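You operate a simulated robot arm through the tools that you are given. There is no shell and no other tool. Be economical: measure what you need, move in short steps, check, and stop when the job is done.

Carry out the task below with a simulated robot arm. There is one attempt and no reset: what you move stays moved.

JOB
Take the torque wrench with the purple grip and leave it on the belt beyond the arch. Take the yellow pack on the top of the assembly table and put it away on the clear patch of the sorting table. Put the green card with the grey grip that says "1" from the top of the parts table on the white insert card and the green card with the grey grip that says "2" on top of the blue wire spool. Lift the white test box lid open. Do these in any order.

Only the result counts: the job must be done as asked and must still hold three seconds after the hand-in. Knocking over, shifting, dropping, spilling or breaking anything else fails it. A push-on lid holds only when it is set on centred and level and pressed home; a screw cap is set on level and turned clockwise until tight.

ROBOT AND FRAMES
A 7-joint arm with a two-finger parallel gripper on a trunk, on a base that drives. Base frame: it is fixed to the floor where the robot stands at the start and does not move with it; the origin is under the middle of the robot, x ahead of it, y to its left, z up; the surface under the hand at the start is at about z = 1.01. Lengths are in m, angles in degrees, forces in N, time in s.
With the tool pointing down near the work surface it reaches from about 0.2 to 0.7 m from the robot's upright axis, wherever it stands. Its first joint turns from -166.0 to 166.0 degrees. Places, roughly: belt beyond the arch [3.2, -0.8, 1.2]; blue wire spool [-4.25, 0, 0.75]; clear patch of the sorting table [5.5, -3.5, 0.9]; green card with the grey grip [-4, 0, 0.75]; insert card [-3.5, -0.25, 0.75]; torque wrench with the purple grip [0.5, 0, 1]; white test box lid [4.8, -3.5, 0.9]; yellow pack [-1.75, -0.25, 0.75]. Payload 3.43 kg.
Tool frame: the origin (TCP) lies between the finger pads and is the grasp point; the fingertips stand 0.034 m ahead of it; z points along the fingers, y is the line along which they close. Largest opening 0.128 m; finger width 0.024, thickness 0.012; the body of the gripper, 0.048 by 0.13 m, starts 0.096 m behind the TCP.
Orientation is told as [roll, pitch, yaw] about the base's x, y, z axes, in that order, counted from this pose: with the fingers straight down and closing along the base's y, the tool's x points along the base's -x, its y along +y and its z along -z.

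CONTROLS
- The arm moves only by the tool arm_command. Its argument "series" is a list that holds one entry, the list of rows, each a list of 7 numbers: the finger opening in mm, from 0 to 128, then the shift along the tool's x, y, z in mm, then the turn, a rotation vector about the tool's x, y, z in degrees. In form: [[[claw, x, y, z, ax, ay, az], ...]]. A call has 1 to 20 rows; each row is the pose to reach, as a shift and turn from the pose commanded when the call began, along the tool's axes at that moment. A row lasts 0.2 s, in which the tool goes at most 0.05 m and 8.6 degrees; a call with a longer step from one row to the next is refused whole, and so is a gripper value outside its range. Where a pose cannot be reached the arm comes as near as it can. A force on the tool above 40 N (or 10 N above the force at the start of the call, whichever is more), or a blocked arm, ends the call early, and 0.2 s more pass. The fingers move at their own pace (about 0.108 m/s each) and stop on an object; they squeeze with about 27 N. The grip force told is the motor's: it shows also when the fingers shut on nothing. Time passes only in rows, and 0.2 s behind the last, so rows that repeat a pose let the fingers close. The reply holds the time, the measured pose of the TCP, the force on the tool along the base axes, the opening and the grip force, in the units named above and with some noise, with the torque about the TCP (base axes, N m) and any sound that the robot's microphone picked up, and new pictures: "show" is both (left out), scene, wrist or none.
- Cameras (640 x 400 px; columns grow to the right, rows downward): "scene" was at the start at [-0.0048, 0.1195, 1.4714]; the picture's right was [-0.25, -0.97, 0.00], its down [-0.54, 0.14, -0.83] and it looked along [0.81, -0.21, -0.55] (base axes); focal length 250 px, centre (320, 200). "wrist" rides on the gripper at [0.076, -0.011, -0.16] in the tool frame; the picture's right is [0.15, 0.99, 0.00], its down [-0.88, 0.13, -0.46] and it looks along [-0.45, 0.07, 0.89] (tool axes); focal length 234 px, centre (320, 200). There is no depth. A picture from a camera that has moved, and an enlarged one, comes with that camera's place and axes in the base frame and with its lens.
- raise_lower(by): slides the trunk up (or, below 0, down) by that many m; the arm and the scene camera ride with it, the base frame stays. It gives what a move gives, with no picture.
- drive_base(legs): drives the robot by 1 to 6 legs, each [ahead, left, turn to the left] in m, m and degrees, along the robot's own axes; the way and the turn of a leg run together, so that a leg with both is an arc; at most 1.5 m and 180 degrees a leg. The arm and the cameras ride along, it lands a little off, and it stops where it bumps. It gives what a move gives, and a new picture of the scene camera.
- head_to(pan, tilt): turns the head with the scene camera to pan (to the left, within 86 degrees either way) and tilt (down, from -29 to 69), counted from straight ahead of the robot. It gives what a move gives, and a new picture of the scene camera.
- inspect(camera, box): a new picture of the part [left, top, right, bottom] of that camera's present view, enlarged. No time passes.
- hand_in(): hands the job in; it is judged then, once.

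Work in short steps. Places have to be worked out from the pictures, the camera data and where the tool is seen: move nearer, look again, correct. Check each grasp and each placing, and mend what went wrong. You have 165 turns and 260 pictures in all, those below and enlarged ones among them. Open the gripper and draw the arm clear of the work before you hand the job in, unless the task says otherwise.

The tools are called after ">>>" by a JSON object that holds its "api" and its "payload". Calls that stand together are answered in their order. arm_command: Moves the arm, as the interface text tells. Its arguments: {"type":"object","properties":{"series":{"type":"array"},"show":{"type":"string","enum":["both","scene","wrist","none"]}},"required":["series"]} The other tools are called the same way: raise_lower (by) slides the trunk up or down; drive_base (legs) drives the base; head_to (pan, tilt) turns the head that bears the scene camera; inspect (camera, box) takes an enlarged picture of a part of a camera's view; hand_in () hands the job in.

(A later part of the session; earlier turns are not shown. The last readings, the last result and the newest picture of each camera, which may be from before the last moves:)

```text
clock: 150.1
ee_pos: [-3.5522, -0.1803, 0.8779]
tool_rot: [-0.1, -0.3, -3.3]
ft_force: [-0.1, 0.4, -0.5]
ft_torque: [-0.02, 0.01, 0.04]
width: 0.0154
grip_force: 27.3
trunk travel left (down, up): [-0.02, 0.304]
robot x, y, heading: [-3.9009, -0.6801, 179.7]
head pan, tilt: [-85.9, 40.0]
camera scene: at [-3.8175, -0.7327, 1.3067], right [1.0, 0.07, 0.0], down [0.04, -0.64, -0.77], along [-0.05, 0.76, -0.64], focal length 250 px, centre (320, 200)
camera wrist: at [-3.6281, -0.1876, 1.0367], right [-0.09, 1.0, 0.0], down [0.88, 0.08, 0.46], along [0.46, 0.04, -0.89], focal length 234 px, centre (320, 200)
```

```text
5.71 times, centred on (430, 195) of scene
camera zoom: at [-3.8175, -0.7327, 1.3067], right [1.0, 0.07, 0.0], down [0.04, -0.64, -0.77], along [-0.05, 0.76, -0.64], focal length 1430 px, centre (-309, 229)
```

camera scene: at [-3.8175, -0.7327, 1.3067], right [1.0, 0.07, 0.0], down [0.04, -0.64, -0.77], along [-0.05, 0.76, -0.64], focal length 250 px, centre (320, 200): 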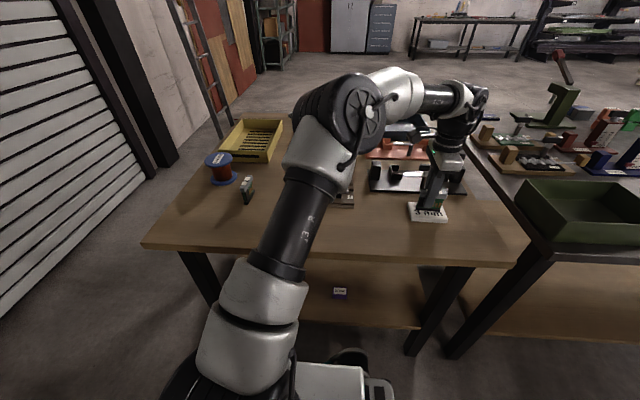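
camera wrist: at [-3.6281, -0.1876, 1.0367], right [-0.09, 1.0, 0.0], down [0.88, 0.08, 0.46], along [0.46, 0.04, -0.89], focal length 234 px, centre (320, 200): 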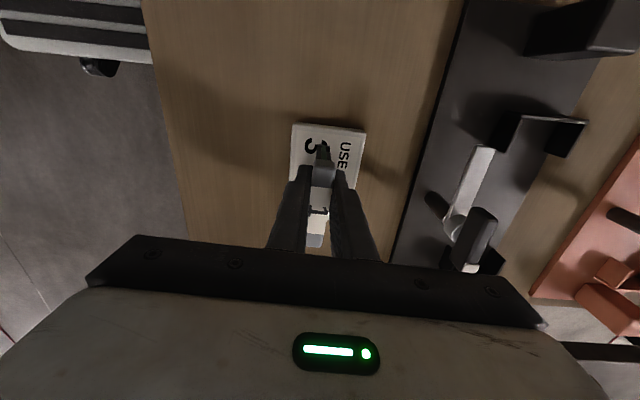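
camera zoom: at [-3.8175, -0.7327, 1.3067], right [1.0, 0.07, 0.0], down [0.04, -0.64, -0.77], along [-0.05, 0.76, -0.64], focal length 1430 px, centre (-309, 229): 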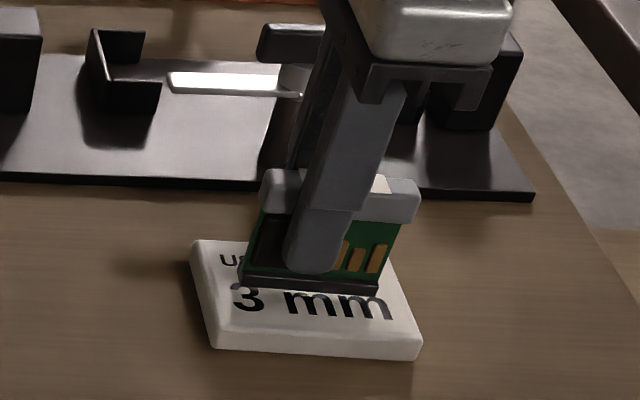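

Nicely over the insert. I ease down in 1.5 mm steps.

>>> {"api": "arm_command", "payload": {"series": [[[0, 0, 0, 1.5, 0, 0, 0], [0, 0, 0, 3, 0, 0, 0], [0, 0, 0, 4.5, 0, 0, 0], [0, 0, 0, 4.5, 0, 0, 0]]], "show": "none"}}

>>> {"api": "inspect", "payload": {"camera": "scene", "box": [390, 160, 470, 230]}}

```text
clock: 151.1
ee_pos: [-3.5517, -0.1816, 0.8738]
tool_rot: [-0.2, -0.2, -3.3]
ft_force: [0.7, -0.6, -1.5]
ft_torque: [0.02, 0.0, 0.03]
width: 0.0153
grip_force: 26.9
trunk travel left (down, up): [-0.02, 0.304]
robot x, y, heading: [-3.8994, -0.6803, 179.9]
head pan, tilt: [-85.9, 40.0]
```

```text
5.71 times, centred on (430, 195) of scene
camera zoom: at [-3.8175, -0.7327, 1.3067], right [1.0, 0.07, 0.0], down [0.04, -0.64, -0.77], along [-0.05, 0.76, -0.64], focal length 1430 px, centre (-309, 229)
```

zoom: 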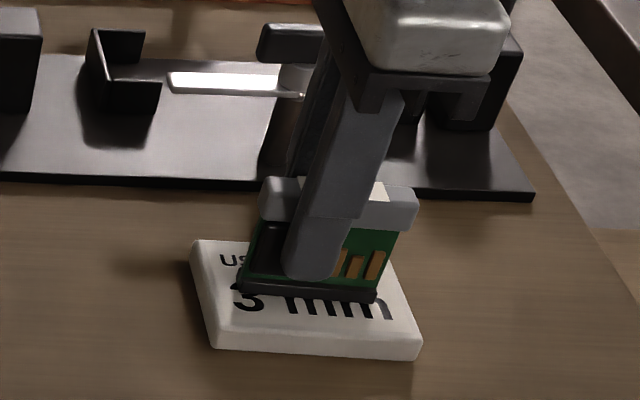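

>>> {"api": "arm_command", "payload": {"series": [[[0, 0, 0, 1.5, 0, 0, 0], [0, 0, 0, 3, 0, 0, 0], [0, 0, 0, 4.5, 0, 0, 0], [0, 0, 0, 5.5, 0, 0, 0], [0, 0, 0, 5.5, 0, 0, 0]]], "show": "none"}}

>>> {"api": "inspect", "payload": {"camera": "scene", "box": [390, 160, 470, 230]}}

```text
clock: 152.2
ee_pos: [-3.552, -0.1806, 0.8705]
tool_rot: [0.2, -0.4, -3.2]
ft_force: [-0.6, 1.3, 23.4]
ft_torque: [0.04, -0.05, -0.01]
width: 0.016
grip_force: 27.1
trunk travel left (down, up): [-0.02, 0.304]
robot x, y, heading: [-3.8987, -0.6752, 179.7]
head pan, tilt: [-85.9, 40.0]
```

```text
5.71 times, centred on (430, 195) of scene
camera zoom: at [-3.8185, -0.734, 1.3069], right [1.0, 0.07, 0.0], down [0.04, -0.64, -0.77], along [-0.05, 0.77, -0.64], focal length 1430 px, centre (-309, 229)
```

zoom: 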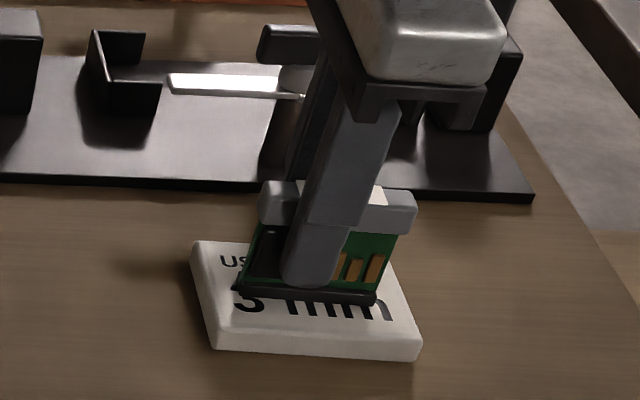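

Contact made (23 N). I relieve the push, open gently and rise.

>>> {"api": "arm_command", "payload": {"series": [[[0, 0, 0, -2, 0, 0, 0], [0, 0, 0, -2, 0, 0, 0], [22, 0, 0, -2, 0, 0, 0], [34, 0, 0, -2, 0, 0, 0], [44, 0, 0, -2, 0, 0, 0], [44, 0, 0, -2, 0, 0, 0], [44, 0, 0, -30, 0, 0, 0], [44, 0, 0, -70, 0, 0, 0], [44, 0, 0, -110, 0, 0, 0], [44, 0, 0, -150, 0, 0, 0]]]}}

>>> {"api": "inspect", "payload": {"camera": "scene", "box": [390, 160, 470, 230]}}

```text
clock: 154.4
ee_pos: [-3.5531, -0.1805, 1.0158]
tool_rot: [-0.2, -0.2, -3.2]
ft_force: [-0.4, -0.1, 0.0]
ft_torque: [0.01, -0.02, 0.01]
width: 0.044
grip_force: 0.0
trunk travel left (down, up): [-0.02, 0.304]
robot x, y, heading: [-3.8991, -0.6786, 179.9]
head pan, tilt: [-85.9, 40.0]
camera scene: at [-3.8176, -0.7326, 1.3067], right [1.0, 0.07, 0.0], down [0.04, -0.64, -0.77], along [-0.05, 0.76, -0.64], focal length 250 px, centre (320, 200)
camera wrist: at [-3.628, -0.1873, 1.1756], right [-0.09, 1.0, 0.0], down [0.89, 0.08, 0.46], along [0.46, 0.04, -0.89], focal length 234 px, centre (320, 200)
```

scene: 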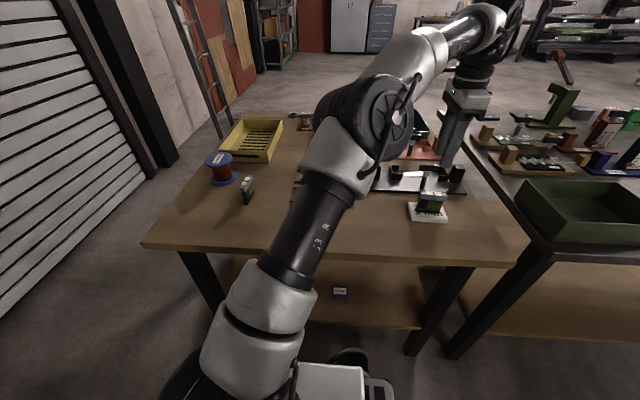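
wrist: 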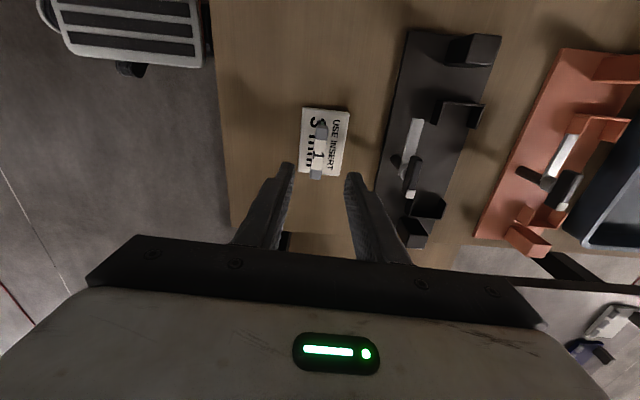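

```text
5.71 times, centred on (430, 195) of scene
camera zoom: at [-3.8176, -0.7326, 1.3067], right [1.0, 0.07, 0.0], down [0.04, -0.64, -0.77], along [-0.05, 0.76, -0.64], focal length 1430 px, centre (-309, 229)
```

zoom: 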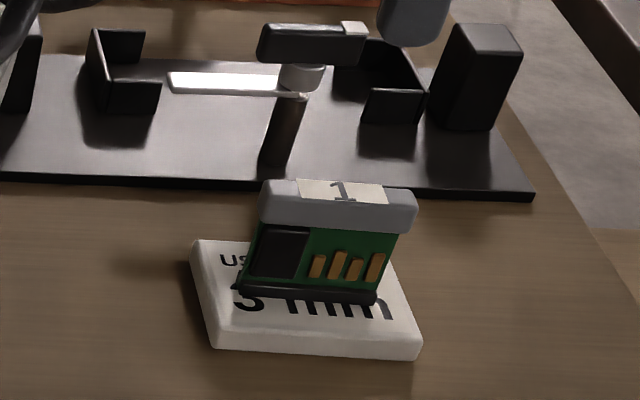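

Card 1 stands on the insert card. Next card 2 (≈[−4.074, −0.141]) and the spool (≈[−4.20, −0.042]); I drive 0.15 m along for reach.

>>> {"api": "drive_base", "payload": {"legs": [[0.15, 0, 0]]}}

```text
clock: 155.8
ee_pos: [-3.6989, -0.1785, 1.016]
tool_rot: [-0.1, -0.1, -3.1]
ft_force: [0.3, -0.5, 1.2]
ft_torque: [-0.01, -0.01, 0.0]
width: 0.0439
grip_force: 0.1
trunk travel left (down, up): [-0.02, 0.304]
robot x, y, heading: [-4.0464, -0.6781, 179.9]
head pan, tilt: [-85.9, 40.0]
camera scene: at [-3.9632, -0.7319, 1.3067], right [1.0, 0.07, 0.0], down [0.04, -0.64, -0.77], along [-0.05, 0.76, -0.64], focal length 250 px, centre (320, 200)
```

scene: 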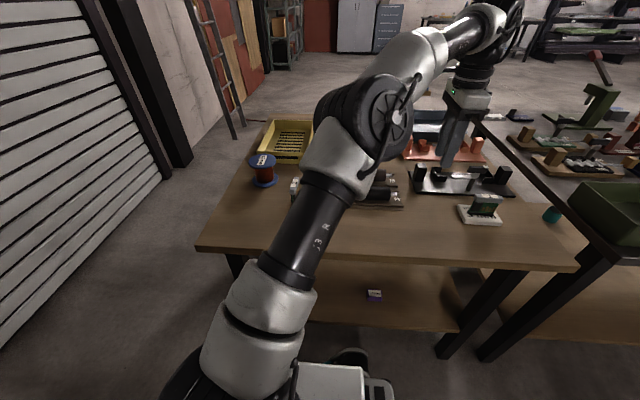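

>>> {"api": "arm_command", "payload": {"series": [[[44, 31, 0, -10, 0, 0, -8], [44, 62, 0, -20, 0, 0, -16], [44, 93, 0, -30, 0, 0, -24], [44, 124, 0, -30, 0, 0, -32], [44, 155, 0, -30, 0, 0, -40], [44, 186, 0, -30, 0, 0, -48], [44, 217, 0, -30, 0, 0, -56], [50, 248, 0, -30, 0, 0, -64], [55, 279, 0, -30, 0, 0, -72], [60, 310, 0, -30, 0, 0, -80], [60, 341, 0, -30, 0, 0, -88], [60, 375, 0, -30, 0, 0, -93], [60, 375, 0, -30, 0, 0, -93]]]}}

>>> {"api": "inspect", "payload": {"camera": "wrist", "box": [240, 80, 480, 240]}}

```text
clock: 158.6
ee_pos: [-4.0719, -0.1593, 1.0484]
tool_rot: [-0.2, 0.1, 89.9]
ft_force: [-0.3, -0.2, 0.3]
ft_torque: [0.01, -0.02, 0.02]
width: 0.0603
grip_force: 0.1
trunk travel left (down, up): [-0.02, 0.304]
robot x, y, heading: [-4.0458, -0.6767, 179.7]
head pan, tilt: [-85.9, 40.0]
camera scene: at [-3.9633, -0.7319, 1.3067], right [1.0, 0.07, 0.0], down [0.04, -0.64, -0.77], along [-0.05, 0.76, -0.64], focal length 250 px, centre (320, 200)
camera wrist: at [-4.0617, -0.2348, 1.2073], right [-0.99, -0.15, 0.0], down [-0.13, 0.88, 0.45], along [-0.06, 0.45, -0.89], focal length 234 px, centre (320, 200)
```

scene: 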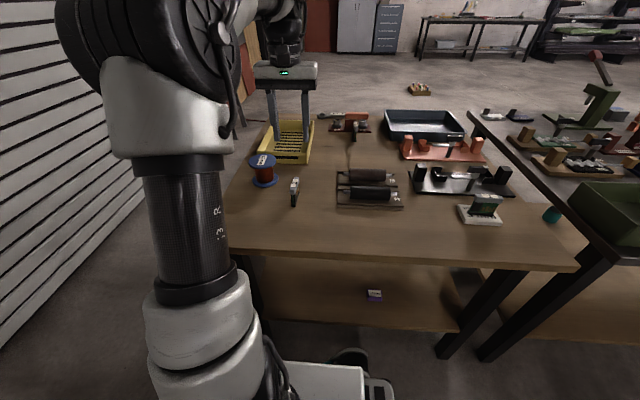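
wrist: 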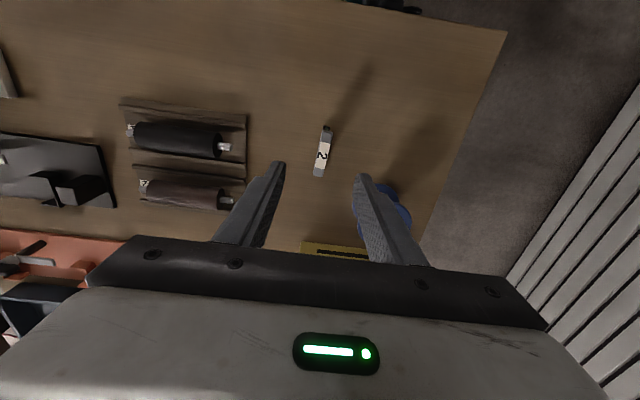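

```text
2.50 times, centred on (360, 160) of wrist
camera zoom: at [-4.0617, -0.2348, 1.2073], right [-0.99, -0.15, 0.0], down [-0.13, 0.88, 0.45], along [-0.06, 0.45, -0.89], focal length 585 px, centre (220, 300)
```

zoom: 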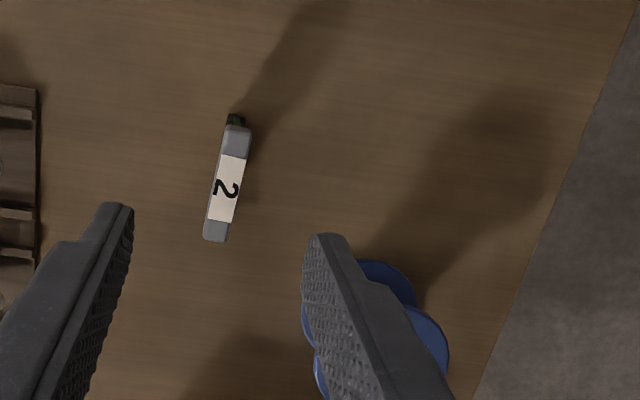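

Card 2's top centre is [−4.077, −0.140], rotated about 3°. I align, descend and grip.

>>> {"api": "arm_command", "payload": {"series": [[[50, -19, 5, 10, 0, 0, 3], [50, -19, 5, 50, 0, 0, 3], [50, -19, 5, 90, 0, 0, 3], [50, -19, 5, 125, 0, 0, 3], [50, -19, 5, 150, 0, 0, 3], [50, -19, 5, 172, 0, 0, 3], [50, -19, 5, 190, 0, 0, 3], [35, -19, 5, 190, 0, 0, 3], [20, -19, 5, 190, 0, 0, 3], [0, -19, 5, 190, 0, 0, 3], [0, -19, 5, 190, 0, 0, 3], [0, -19, 5, 190, 0, 0, 3]]]}}

```text
clock: 161.2
ee_pos: [-4.0768, -0.1395, 0.8551]
tool_rot: [-0.2, 0.2, 86.9]
ft_force: [-0.4, 0.1, 0.1]
ft_torque: [0.04, 0.02, 0.02]
width: 0.0155
grip_force: 27.3
trunk travel left (down, up): [-0.02, 0.304]
robot x, y, heading: [-4.0451, -0.6772, 180.0]
head pan, tilt: [-85.9, 40.0]
camera scene: at [-3.9633, -0.7319, 1.3067], right [1.0, 0.07, 0.0], down [0.04, -0.64, -0.77], along [-0.05, 0.76, -0.64], focal length 250 px, centre (320, 200)
camera wrist: at [-4.0707, -0.2165, 1.014], right [-1.0, -0.09, 0.0], down [-0.08, 0.89, 0.45], along [-0.04, 0.45, -0.89], focal length 234 px, centre (320, 200)
```

scene: 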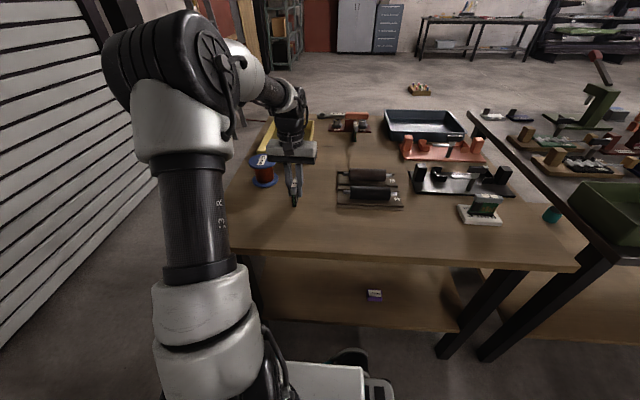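
wrist: 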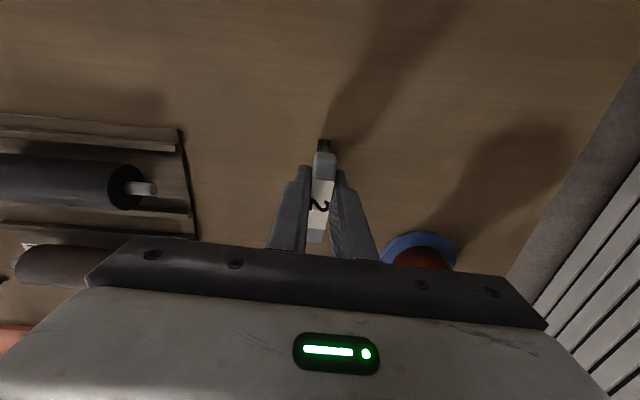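

Gripped. I lift it and hold it south of the spool to measure the spool's top.

>>> {"api": "arm_command", "payload": {"series": [[[0, 0, 0, -20, 0, 0, 0], [0, 0, 0, -60, 0, 0, 0], [0, 10, 0, -100, 0, 0, 0], [0, 30, 0, -140, 0, 0, 0], [0, 50, 0, -180, 0, 0, 0], [0, 70, 0, -220, 0, 0, 0], [0, 70, 0, -220, 0, 0, 0]]]}}

>>> {"api": "inspect", "payload": {"camera": "wrist", "box": [340, 120, 500, 240]}}

>>> {"api": "inspect", "payload": {"camera": "scene", "box": [220, 130, 340, 220]}}

```text
clock: 162.8
ee_pos: [-4.0808, -0.2077, 1.0747]
tool_rot: [-0.2, 0.2, 86.8]
ft_force: [-0.2, -0.3, -0.4]
ft_torque: [-0.02, 0.03, -0.02]
width: 0.0156
grip_force: 26.9
trunk travel left (down, up): [-0.02, 0.304]
robot x, y, heading: [-4.0458, -0.6803, 179.7]
head pan, tilt: [-85.9, 40.0]
camera scene: at [-3.9633, -0.7319, 1.3067], right [1.0, 0.07, 0.0], down [0.04, -0.64, -0.77], along [-0.05, 0.76, -0.64], focal length 250 px, centre (320, 200)
camera wrist: at [-4.0743, -0.2859, 1.2343], right [-1.0, -0.09, 0.0], down [-0.08, 0.89, 0.45], along [-0.04, 0.45, -0.89], focal length 234 px, centre (320, 200)
```

scene: 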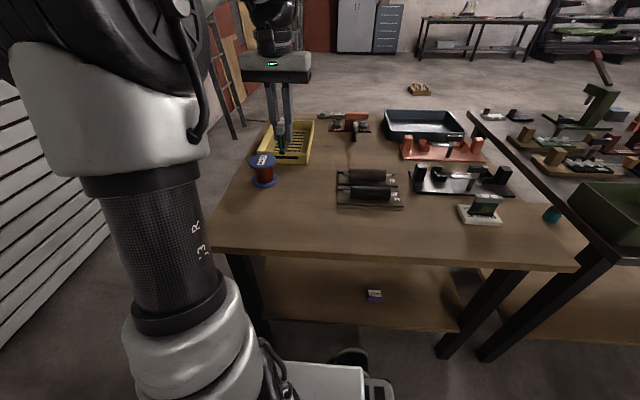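
wrist: 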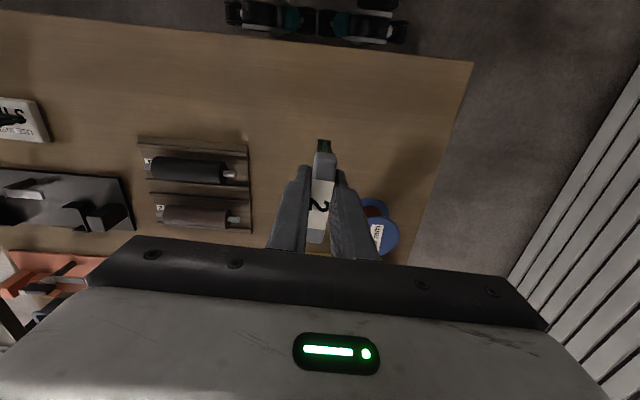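

```text
3.33 times, centred on (420, 180) of wrist
camera zoom: at [-4.0743, -0.2859, 1.2343], right [-1.0, -0.09, 0.0], down [-0.08, 0.89, 0.45], along [-0.04, 0.45, -0.89], focal length 781 px, centre (-13, 267)
```

zoom: 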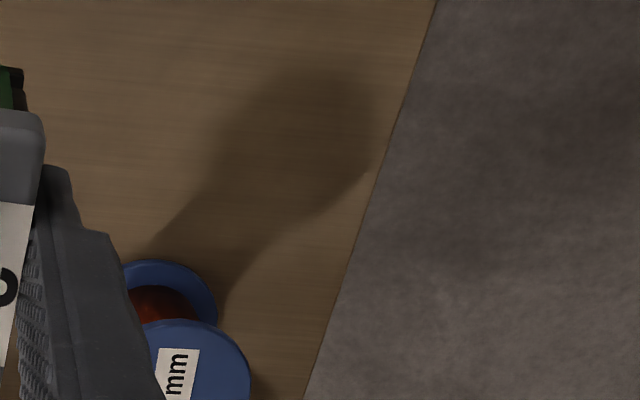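

```text
4.44 times, centred on (280, 175) of scene
camera zoom: at [-3.9633, -0.7319, 1.3067], right [1.0, 0.07, 0.0], down [0.04, -0.64, -0.77], along [-0.05, 0.76, -0.64], focal length 1112 px, centre (498, 311)
```

zoom: 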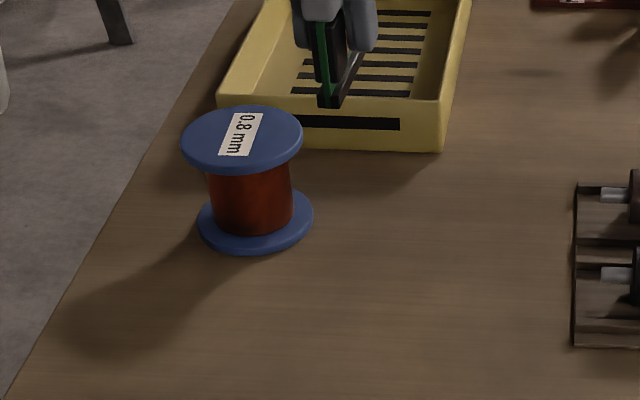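

The spool's top is centred at about [−4.20, −0.037] with z≈0.878. I bring the card over its centre with about 3 cm of clearance.

>>> {"api": "arm_command", "payload": {"series": [[[0, -33, 26, 0, 0, 0, 0], [0, -66, 52, 0, 0, 0, 0], [0, -99, 77, 0, 0, 0, 0], [0, -132, 103, 0, 0, 0, 0], [0, -164, 128.6, 10, 0, 0, 0], [0, -164, 128.6, 50, 0, 0, 0], [0, -164, 128.6, 90, 0, 0, 0], [0, -164, 128.6, 108, 0, 0, 0], [0, -164, 128.6, 108, 0, 0, 0]]]}}

>>> {"api": "inspect", "payload": {"camera": "scene", "box": [220, 110, 340, 200]}}

>>> {"api": "inspect", "payload": {"camera": "wrist", "box": [240, 100, 400, 260]}}

```text
clock: 164.8
ee_pos: [-4.2024, -0.0387, 0.9662]
tool_rot: [-0.2, 0.3, 86.9]
ft_force: [0.1, 0.4, 0.5]
ft_torque: [-0.01, -0.02, -0.03]
width: 0.0154
grip_force: 26.9
out of reach, approached as far as the arm can: row 4, 5, 6
trunk travel left (down, up): [-0.02, 0.304]
robot x, y, heading: [-4.0472, -0.6777, 179.8]
head pan, tilt: [-85.9, 40.0]
camera scene: at [-3.9633, -0.7318, 1.3067], right [1.0, 0.07, 0.0], down [0.04, -0.64, -0.77], along [-0.05, 0.76, -0.64], focal length 250 px, centre (320, 200)
camera wrist: at [-4.1946, -0.1157, 1.126], right [-1.0, -0.09, 0.0], down [-0.08, 0.89, 0.45], along [-0.04, 0.45, -0.89], focal length 234 px, centre (320, 200)
```

scene: 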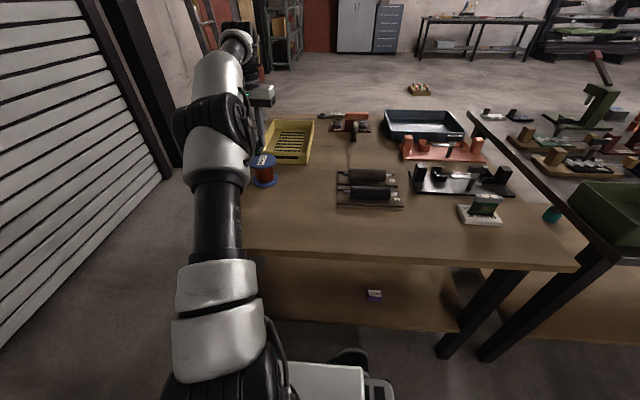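
wrist: 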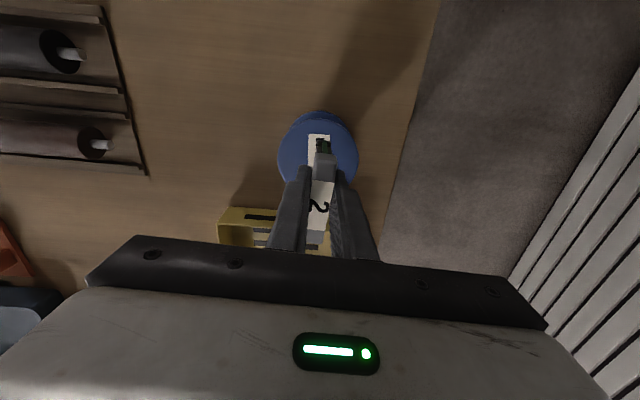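

```text
4.44 times, centred on (280, 155) of scene
camera zoom: at [-3.9633, -0.7318, 1.3067], right [1.0, 0.07, 0.0], down [0.04, -0.64, -0.77], along [-0.05, 0.76, -0.64], focal length 1112 px, centre (498, 400)
```

zoom: 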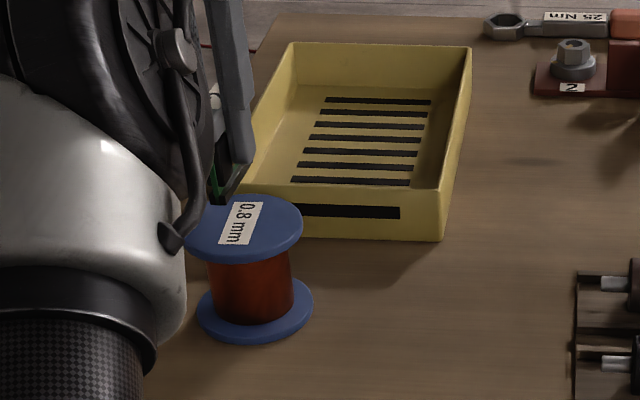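

```text
2.50 times, centred on (320, 180) of wrist
camera zoom: at [-4.1946, -0.1157, 1.126], right [-1.0, -0.09, 0.0], down [-0.08, 0.89, 0.45], along [-0.04, 0.45, -0.89], focal length 585 px, centre (320, 250)
```

zoom: 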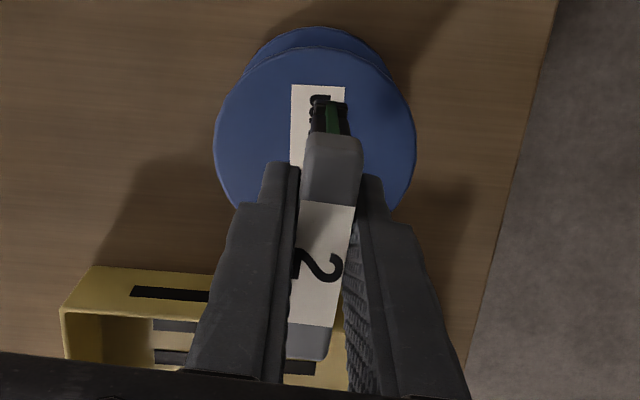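

Well centred. I shift 3 mm and lower slowly until contact.

>>> {"api": "arm_command", "payload": {"series": [[[0, -2, -3, 8, 0, 0, 0], [0, -2, -3, 14, 0, 0, 0], [0, -2, -3, 19, 0, 0, 0], [0, -2, -3, 22, 0, 0, 0], [0, -2, -3, 24, 0, 0, 0], [0, -2, -3, 24, 0, 0, 0]]], "show": "wrist"}}

```text
clock: 166.2
ee_pos: [-4.198, -0.0361, 0.9425]
tool_rot: [-0.2, 0.1, 87.0]
ft_force: [-0.8, 0.4, -1.0]
ft_torque: [-0.03, 0.0, 0.04]
width: 0.0153
grip_force: 26.8
trunk travel left (down, up): [-0.02, 0.304]
robot x, y, heading: [-4.0449, -0.6798, 179.7]
head pan, tilt: [-85.9, 40.0]
camera wrist: at [-4.1906, -0.1132, 1.1017], right [-1.0, -0.09, 0.0], down [-0.08, 0.89, 0.45], along [-0.04, 0.45, -0.89], focal length 234 px, centre (320, 200)
```

wrist: 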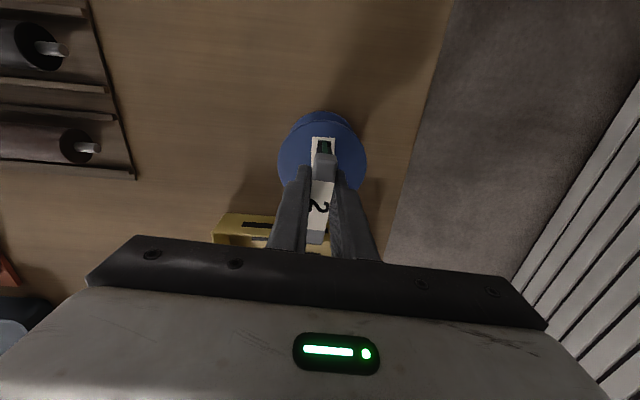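

>>> {"api": "arm_command", "payload": {"series": [[[0, 0, 0, 1.5, 0, 0, 0], [0, 0, 0, 3, 0, 0, 0], [0, 0, 0, 4.5, 0, 0, 0], [0, 0, 0, 4.5, 0, 0, 0]]], "show": "none"}}

```text
clock: 167.2
ee_pos: [-4.1987, -0.0367, 0.9372]
tool_rot: [-0.1, 0.1, 86.9]
ft_force: [-0.4, 0.5, -0.4]
ft_torque: [0.0, 0.01, 0.01]
width: 0.0156
grip_force: 27.3
trunk travel left (down, up): [-0.02, 0.304]
robot x, y, heading: [-4.0485, -0.6778, 179.9]
head pan, tilt: [-85.9, 40.0]
```

Not touching yet, so I continue the same way.

>>> {"api": "arm_command", "payload": {"series": [[[0, 0, 0, 1.5, 0, 0, 0], [0, 0, 0, 3, 0, 0, 0], [0, 0, 0, 4, 0, 0, 0], [0, 0, 0, 4, 0, 0, 0]]], "show": "none"}}

```text
clock: 168.2
ee_pos: [-4.199, -0.0352, 0.9338]
tool_rot: [-0.2, 0.0, 86.9]
ft_force: [0.8, -0.3, 1.4]
ft_torque: [0.0, 0.04, -0.03]
width: 0.0154
grip_force: 26.6
trunk travel left (down, up): [-0.02, 0.304]
robot x, y, heading: [-4.0466, -0.6759, 179.9]
head pan, tilt: [-85.9, 40.0]
```

>>> {"api": "arm_command", "payload": {"series": [[[0, 0, 0, 1.5, 0, 0, 0], [0, 0, 0, 3, 0, 0, 0], [0, 0, 0, 3, 0, 0, 0]]], "show": "none"}}

```text
clock: 169.0
ee_pos: [-4.1988, -0.0372, 0.9344]
tool_rot: [-0.1, -0.1, 86.9]
ft_force: [-1.5, -0.9, 19.7]
ft_torque: [-0.52, 0.16, 0.01]
width: 0.0156
grip_force: 26.7
trunk travel left (down, up): [-0.02, 0.304]
robot x, y, heading: [-4.0423, -0.6788, 179.9]
head pan, tilt: [-85.9, 40.0]
```

Contact with the spool. I relieve the push, open gently and rise.

>>> {"api": "arm_command", "payload": {"series": [[[0, 0, 0, -2, 0, 0, 0], [0, 0, 0, -2, 0, 0, 0], [22, 0, 0, -2, 0, 0, 0], [34, 0, 0, -2, 0, 0, 0], [44, 0, 0, -2, 0, 0, 0], [44, 0, 0, -2, 0, 0, 0], [44, 0, 0, -30, 0, 0, 0], [44, 0, 0, -60, 0, 0, 0], [44, 20, 0, -90, 0, 0, 0], [44, 40, 0, -120, 0, 0, 0], [44, 70, 0, -140, 0, 0, 0], [44, 110, -20, -150, 0, 0, 0], [44, 150, -50, -150, 0, 0, 0]]]}}

>>> {"api": "inspect", "payload": {"camera": "scene", "box": [220, 110, 340, 200]}}

```text
clock: 171.8
ee_pos: [-4.1583, -0.1885, 1.0805]
tool_rot: [-0.2, 0.2, 86.9]
ft_force: [0.3, 0.1, -0.4]
ft_torque: [-0.06, -0.03, 0.01]
width: 0.0442
grip_force: 0.0
out of reach, approached as far as the arm can: row 8
trunk travel left (down, up): [-0.02, 0.304]
robot x, y, heading: [-4.0472, -0.6831, 180.1]
head pan, tilt: [-85.9, 40.0]
camera scene: at [-3.9634, -0.7315, 1.3067], right [1.0, 0.07, 0.0], down [0.04, -0.64, -0.77], along [-0.05, 0.76, -0.64], focal length 250 px, centre (320, 200)
camera wrist: at [-4.1509, -0.2654, 1.2398], right [-1.0, -0.09, 0.0], down [-0.08, 0.89, 0.45], along [-0.04, 0.45, -0.89], focal length 234 px, centre (320, 200)
```

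scene: 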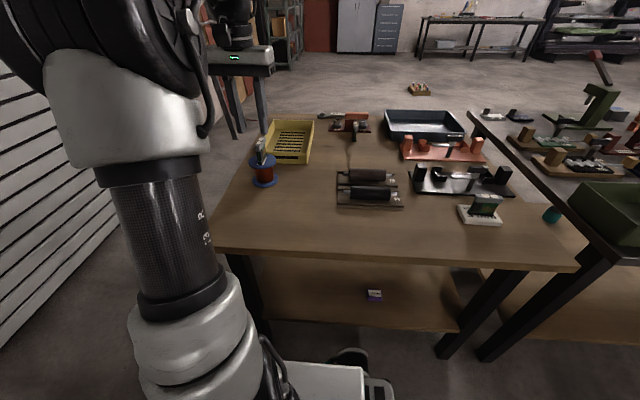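
wrist: 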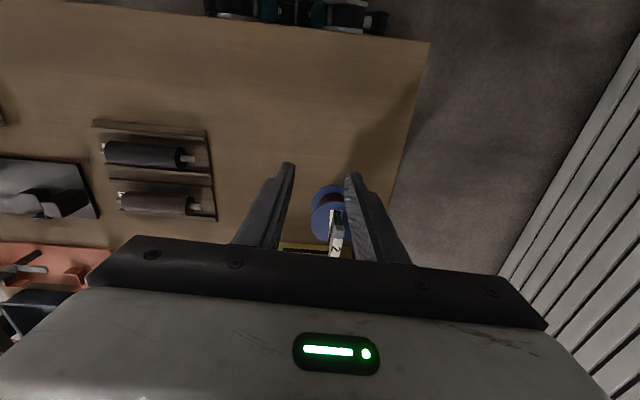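

```text
4.44 times, centred on (280, 155) of scene
camera zoom: at [-3.9634, -0.7315, 1.3067], right [1.0, 0.07, 0.0], down [0.04, -0.64, -0.77], along [-0.05, 0.76, -0.64], focal length 1112 px, centre (498, 400)
```

zoom: 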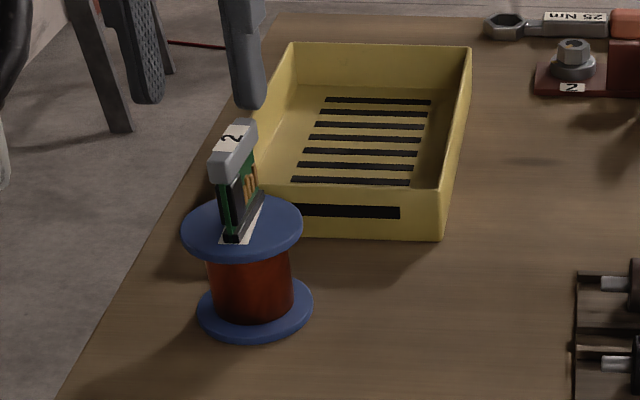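

Card 2 stands on the spool. Now the pack: I draw the hand back off the table, back the robot away and return east along the table.

>>> {"api": "arm_command", "payload": {"series": [[[44, 45, 0, 0, 0, 0, 0], [44, 90, 0, 0, 0, 0, 0], [44, 130, 0, 0, 0, 0, 0], [44, 130, 0, 0, 0, 0, 0]]], "show": "none"}}

>>> {"api": "drive_base", "payload": {"legs": [[0, 0.25, 0], [-1.1, 0, 0], [-1.1, 0, 0]]}}

```text
clock: 172.8
ee_pos: [-4.1631, -0.3176, 1.0836]
tool_rot: [-0.2, 0.1, 86.9]
ft_force: [0.7, 1.0, 0.2]
ft_torque: [-0.02, 0.0, -0.01]
width: 0.0442
grip_force: 0.0
trunk travel left (down, up): [-0.02, 0.304]
robot x, y, heading: [-4.048, -0.6794, 179.9]
head pan, tilt: [-85.9, 40.0]
```

```text
clock: 186.3
ee_pos: [-1.9796, -0.558, 1.0827]
tool_rot: [-0.2, 0.1, 88.4]
ft_force: [0.5, -0.9, 0.3]
ft_torque: [0.01, -0.02, -0.01]
width: 0.0439
grip_force: 0.0
trunk travel left (down, up): [-0.02, 0.304]
robot x, y, heading: [-1.855, -0.916, -178.4]
head pan, tilt: [-85.9, 40.0]
camera scene: at [-1.7662, -0.9673, 1.3067], right [1.0, 0.1, 0.0], down [0.06, -0.64, -0.77], along [-0.07, 0.76, -0.64], focal length 250 px, centre (320, 200)
```

scene: 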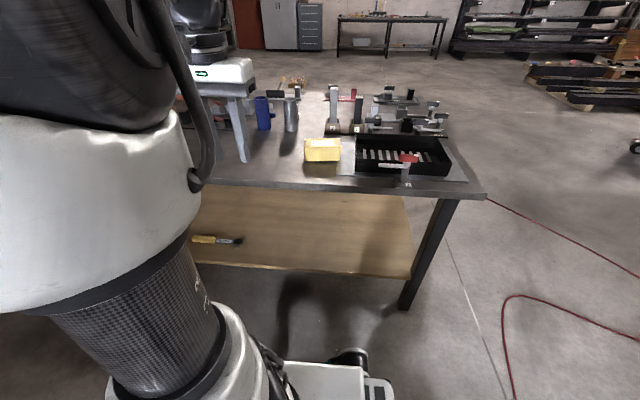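

>>> {"api": "drive_base", "payload": {"legs": [[0, -0.24, -1.4]]}}

>>> {"api": "inspect", "payload": {"camera": "scene", "box": [240, 100, 480, 260]}}

```text
clock: 189.2
ee_pos: [-1.9747, -0.3205, 1.0827]
tool_rot: [-0.1, 0.2, 87.2]
ft_force: [0.1, -0.4, -0.2]
ft_torque: [0.0, -0.01, 0.03]
width: 0.0441
grip_force: 0.1
trunk travel left (down, up): [-0.02, 0.304]
robot x, y, heading: [-1.8508, -0.6826, -179.5]
head pan, tilt: [-85.9, 40.0]
camera scene: at [-1.7709, -0.734, 1.3067], right [1.0, 0.07, 0.0], down [0.05, -0.64, -0.77], along [-0.06, 0.76, -0.64], focal length 250 px, centre (320, 200)
```

scene: 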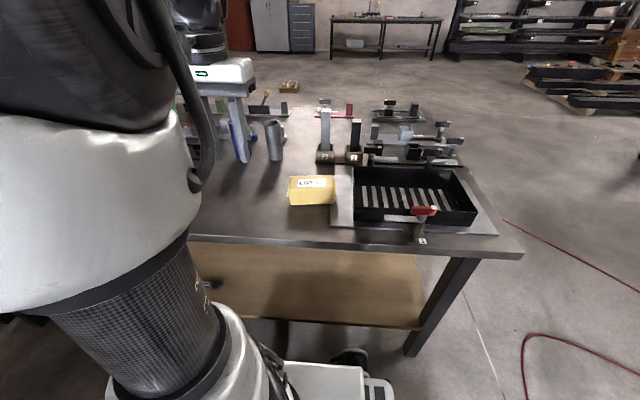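

```text
2.50 times, centred on (360, 180) of scene
camera zoom: at [-1.7709, -0.734, 1.3067], right [1.0, 0.07, 0.0], down [0.05, -0.64, -0.77], along [-0.06, 0.76, -0.64], focal length 626 px, centre (220, 250)
```

zoom: 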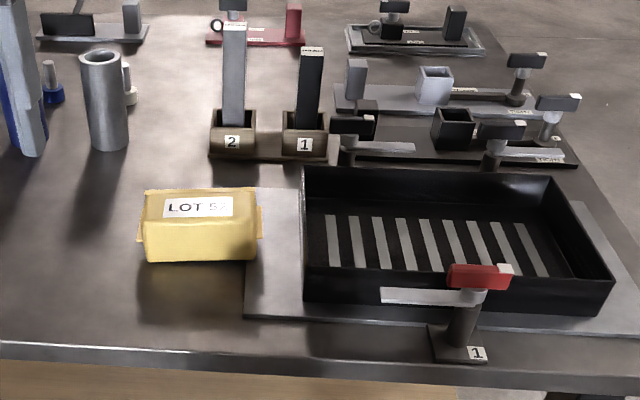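

The yellow pack is about 0.13 × 0.09 × 0.045 m near [−1.84, −0.105]. I bring the hand above it, turned so the fingers close along y, fully open.

>>> {"api": "arm_command", "payload": {"series": [[[60, -16, -12, 0, 0, 0, 8], [80, -32, -24, 0, 0, 0, 16], [100, -48, -36, 0, 0, 0, 24], [120, -64, -48, 0, 0, 0, 32], [128, -80, -60, 0, 0, 0, 40], [128, -96, -72, 0, 0, 0, 48], [128, -112, -84, 0, 0, 0, 56], [128, -128, -96, 0, 0, 0, 64], [128, -144, -108, 0, 0, 0, 72], [128, -160, -118, 0, 0, 0, 80], [128, -176, -126, 10, 0, 0, 87], [128, -176, -126, 20, 0, 0, 87]]]}}

>>> {"api": "inspect", "payload": {"camera": "wrist", "box": [200, 40, 440, 260]}}

```text
clock: 191.8
ee_pos: [-1.84, -0.1503, 1.063]
tool_rot: [-0.1, -0.2, 0.2]
ft_force: [0.4, -0.8, 0.6]
ft_torque: [-0.01, -0.04, 0.02]
width: 0.1279
grip_force: 0.0
trunk travel left (down, up): [-0.02, 0.304]
robot x, y, heading: [-1.8568, -0.6811, -180.1]
head pan, tilt: [-85.9, 40.0]
camera scene: at [-1.7709, -0.7339, 1.3067], right [1.0, 0.07, 0.0], down [0.05, -0.64, -0.77], along [-0.06, 0.76, -0.64], focal length 250 px, centre (320, 200)
camera wrist: at [-1.9152, -0.1622, 1.2215], right [-0.15, 0.99, 0.0], down [0.88, 0.13, 0.46], along [0.45, 0.07, -0.89], focal length 234 px, centre (320, 200)
```

scene: 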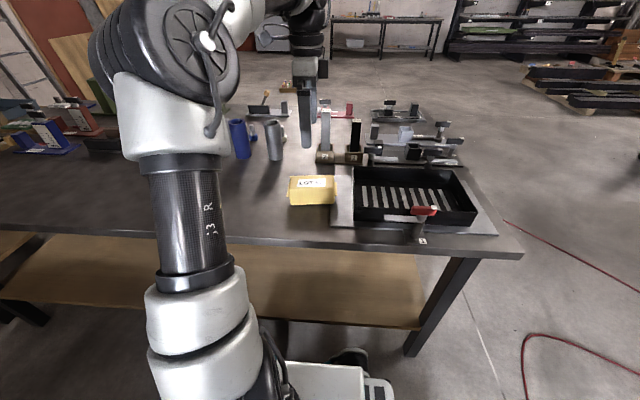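
wrist: 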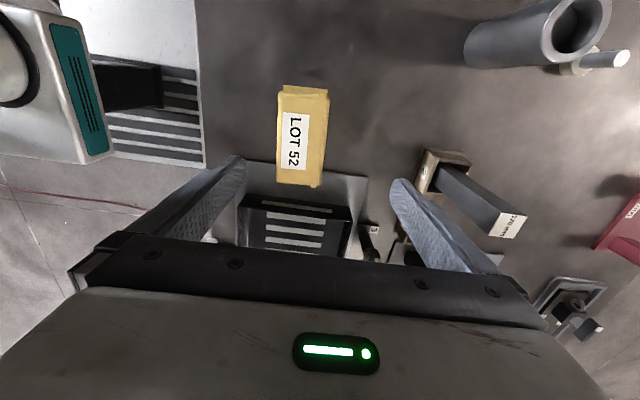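

```text
1.82 times, centred on (320, 150) of wrist
camera zoom: at [-1.9152, -0.1622, 1.2215], right [-0.15, 0.99, 0.0], down [0.88, 0.13, 0.46], along [0.45, 0.07, -0.89], focal length 426 px, centre (320, 291)
```

zoom: 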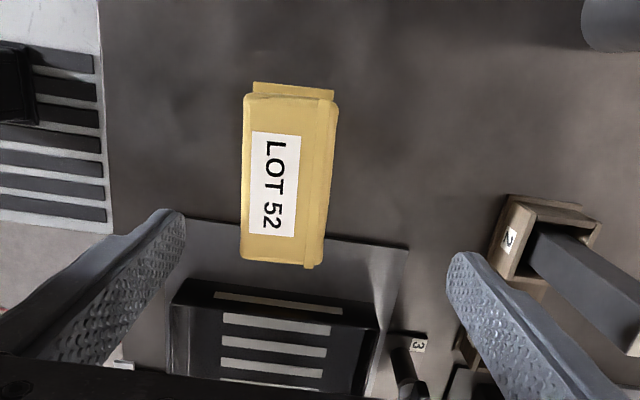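

Triangulation puts the pack's top at z≈0.90, centre [−1.835, −0.175], about 0.12 × 0.065, turned ~2°. I centre and lower to just above it, then check again.

>>> {"api": "arm_command", "payload": {"series": [[[110, -5, -25, 10, 0, 0, -2], [100, -5, -25, 40, 0, 0, -2], [100, -5, -25, 70, 0, 0, -2], [100, -5, -25, 95, 0, 0, -2], [100, -5, -25, 95, 0, 0, -2]]]}}

>>> {"api": "inspect", "payload": {"camera": "scene", "box": [240, 130, 400, 250]}}

```text
clock: 193.0
ee_pos: [-1.8348, -0.1762, 0.9702]
tool_rot: [-0.2, -0.2, 2.2]
ft_force: [0.2, -0.2, -0.6]
ft_torque: [0.01, 0.01, 0.0]
width: 0.1001
grip_force: 0.0
trunk travel left (down, up): [-0.02, 0.304]
robot x, y, heading: [-1.8544, -0.6818, -179.8]
head pan, tilt: [-85.9, 40.0]
camera scene: at [-1.7709, -0.7339, 1.3067], right [1.0, 0.07, 0.0], down [0.05, -0.64, -0.77], along [-0.06, 0.76, -0.64], focal length 250 px, centre (320, 200)
camera wrist: at [-1.9102, -0.1908, 1.1281], right [-0.18, 0.98, 0.0], down [0.87, 0.17, 0.46], along [0.45, 0.08, -0.89], focal length 234 px, centre (320, 200)
```

scene: 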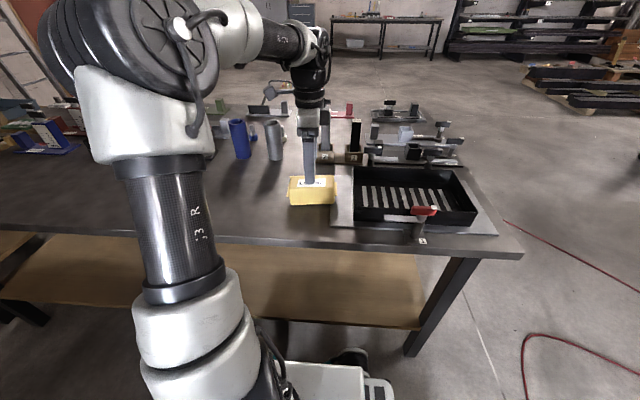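
wrist: 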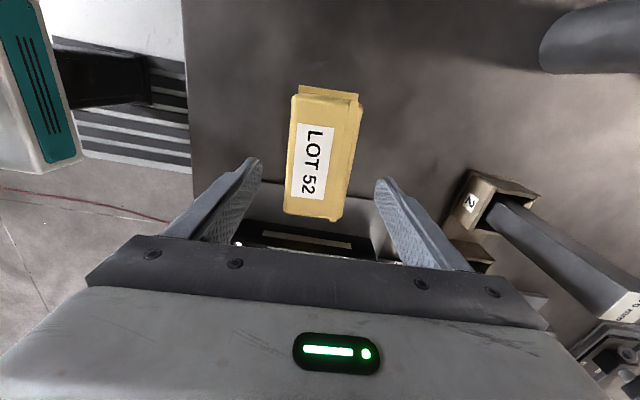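

```text
3.33 times, centred on (320, 190) of scene
camera zoom: at [-1.7709, -0.7339, 1.3067], right [1.0, 0.07, 0.0], down [0.05, -0.64, -0.77], along [-0.06, 0.76, -0.64], focal length 834 px, centre (320, 233)
```

zoom: 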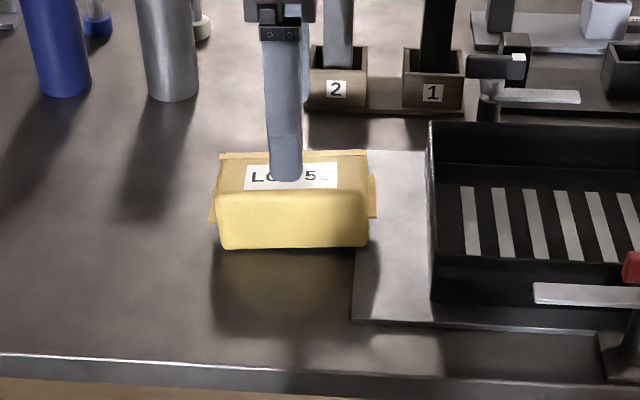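

Well aligned. I lower around the pack with the force guard, then close.

>>> {"api": "arm_command", "payload": {"series": [[[95, 0, -3, 20, 0, 0, -1], [90, 0, -3, 40, 0, 0, -1], [90, 0, -3, 60, 0, 0, -1], [90, 0, -3, 72, 0, 0, -1], [90, 0, -3, 80, 0, 0, -1], [90, 0, -3, 86, 0, 0, -1], [90, 0, -3, 86, 0, 0, -1]]]}}

>>> {"api": "inspect", "payload": {"camera": "scene", "box": [240, 130, 400, 250]}}

```text
clock: 194.6
ee_pos: [-1.8341, -0.1786, 0.8809]
tool_rot: [-0.2, -0.1, 3.2]
ft_force: [0.1, -0.2, 0.8]
ft_torque: [0.02, 0.01, 0.02]
width: 0.0899
grip_force: 0.0
trunk travel left (down, up): [-0.02, 0.304]
robot x, y, heading: [-1.8565, -0.6796, -179.9]
head pan, tilt: [-85.9, 40.0]
camera scene: at [-1.7709, -0.734, 1.3067], right [1.0, 0.07, 0.0], down [0.05, -0.64, -0.77], along [-0.06, 0.76, -0.64], focal length 250 px, centre (320, 200)
camera wrist: at [-1.909, -0.1948, 1.0397], right [-0.2, 0.98, 0.0], down [0.87, 0.18, 0.46], along [0.45, 0.09, -0.89], focal length 234 px, centre (320, 200)
```

scene: 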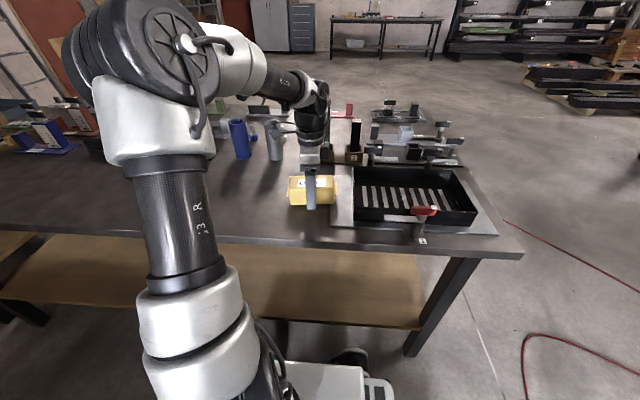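
wrist: 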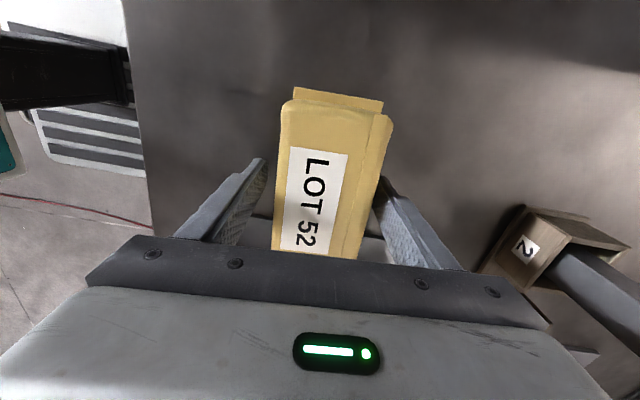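

```text
3.33 times, centred on (320, 190) of scene
camera zoom: at [-1.7709, -0.734, 1.3067], right [1.0, 0.07, 0.0], down [0.05, -0.64, -0.77], along [-0.06, 0.76, -0.64], focal length 834 px, centre (320, 233)
```

zoom: 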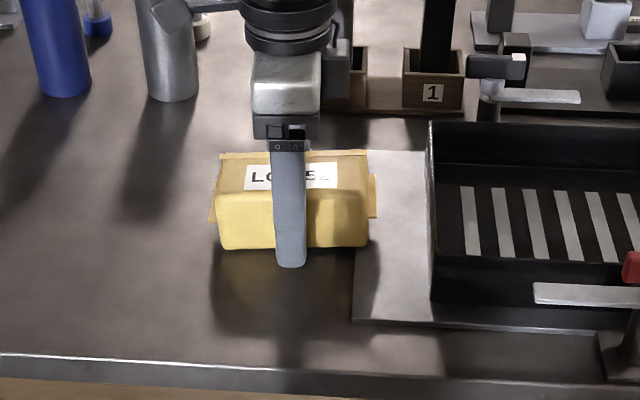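

The fingers straddle the pack down to its base. I close on it.

>>> {"api": "arm_command", "payload": {"series": [[[70, 0, 0, 0, 0, 0, 0], [50, 0, 0, 0, 0, 0, 0], [40, 0, 0, 0, 0, 0, 0], [40, 0, 0, 0, 0, 0, 0], [30, 0, 0, 0, 0, 0, 0], [30, 0, 0, 0, 0, 0, 0]]], "show": "wrist"}}

```text
clock: 196.0
ee_pos: [-1.8348, -0.1791, 0.8813]
tool_rot: [-0.2, -0.2, 3.1]
ft_force: [-0.8, 1.5, -0.6]
ft_torque: [0.09, 0.09, -0.02]
width: 0.0699
grip_force: 27.2
trunk travel left (down, up): [-0.02, 0.304]
robot x, y, heading: [-1.8559, -0.6811, -179.7]
head pan, tilt: [-85.9, 40.0]
camera wrist: at [-1.9091, -0.1947, 1.04], right [-0.2, 0.98, 0.0], down [0.87, 0.18, 0.46], along [0.45, 0.09, -0.89], focal length 234 px, centre (320, 200)
```

wrist: 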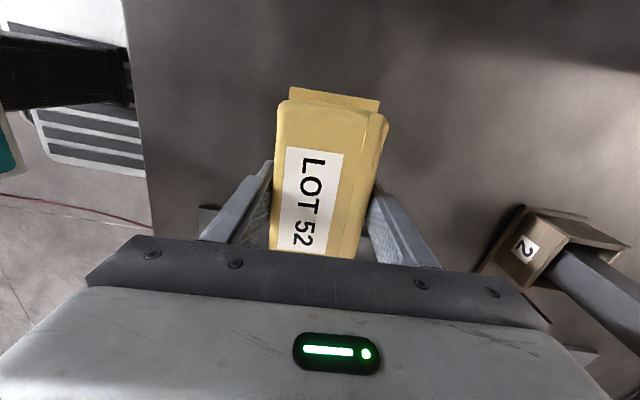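

Gripped at 70 mm. I lift, then swing the hand back to the robot's front-right off the table.

>>> {"api": "arm_command", "payload": {"series": [[[30, 0, 0, -20, 0, 0, 0], [30, 0, 0, -50, 0, 0, 0], [30, 0, 0, -90, 0, 0, 0], [30, 0, 0, -130, 0, 0, 0], [30, 0, 0, -170, 0, 0, 0], [30, 0, -40, -200, 0, 0, 0], [30, 0, -85, -200, 0, 0, 0], [30, 0, -120, -200, 0, 0, 0], [30, 0, -120, -200, 0, 0, 0]]]}}

```text
clock: 198.0
ee_pos: [-1.8297, -0.2988, 1.0852]
tool_rot: [-0.3, -0.2, 3.1]
ft_force: [2.3, 0.2, -4.0]
ft_torque: [0.02, 0.0, -0.01]
width: 0.0699
grip_force: 27.6
trunk travel left (down, up): [-0.02, 0.304]
robot x, y, heading: [-1.8554, -0.6835, -179.9]
head pan, tilt: [-85.9, 40.0]
camera scene: at [-1.7708, -0.7339, 1.3067], right [1.0, 0.07, 0.0], down [0.05, -0.64, -0.77], along [-0.06, 0.76, -0.64], focal length 250 px, centre (320, 200)
camera wrist: at [-1.9045, -0.3148, 1.244], right [-0.2, 0.98, 0.0], down [0.87, 0.18, 0.46], along [0.45, 0.09, -0.89], focal length 234 px, centre (320, 200)
```

scene: 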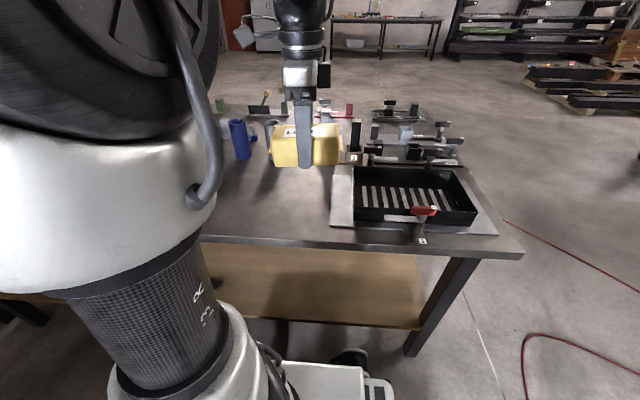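
wrist: 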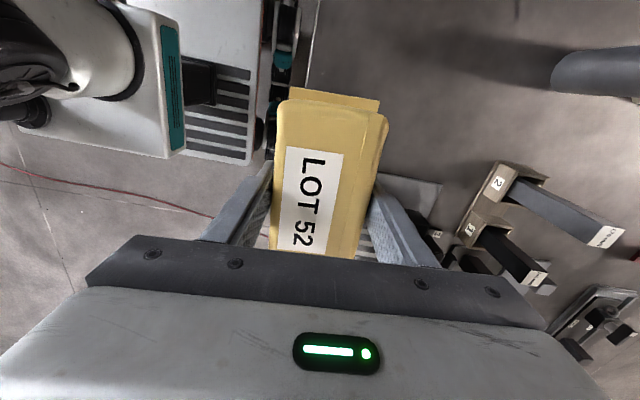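

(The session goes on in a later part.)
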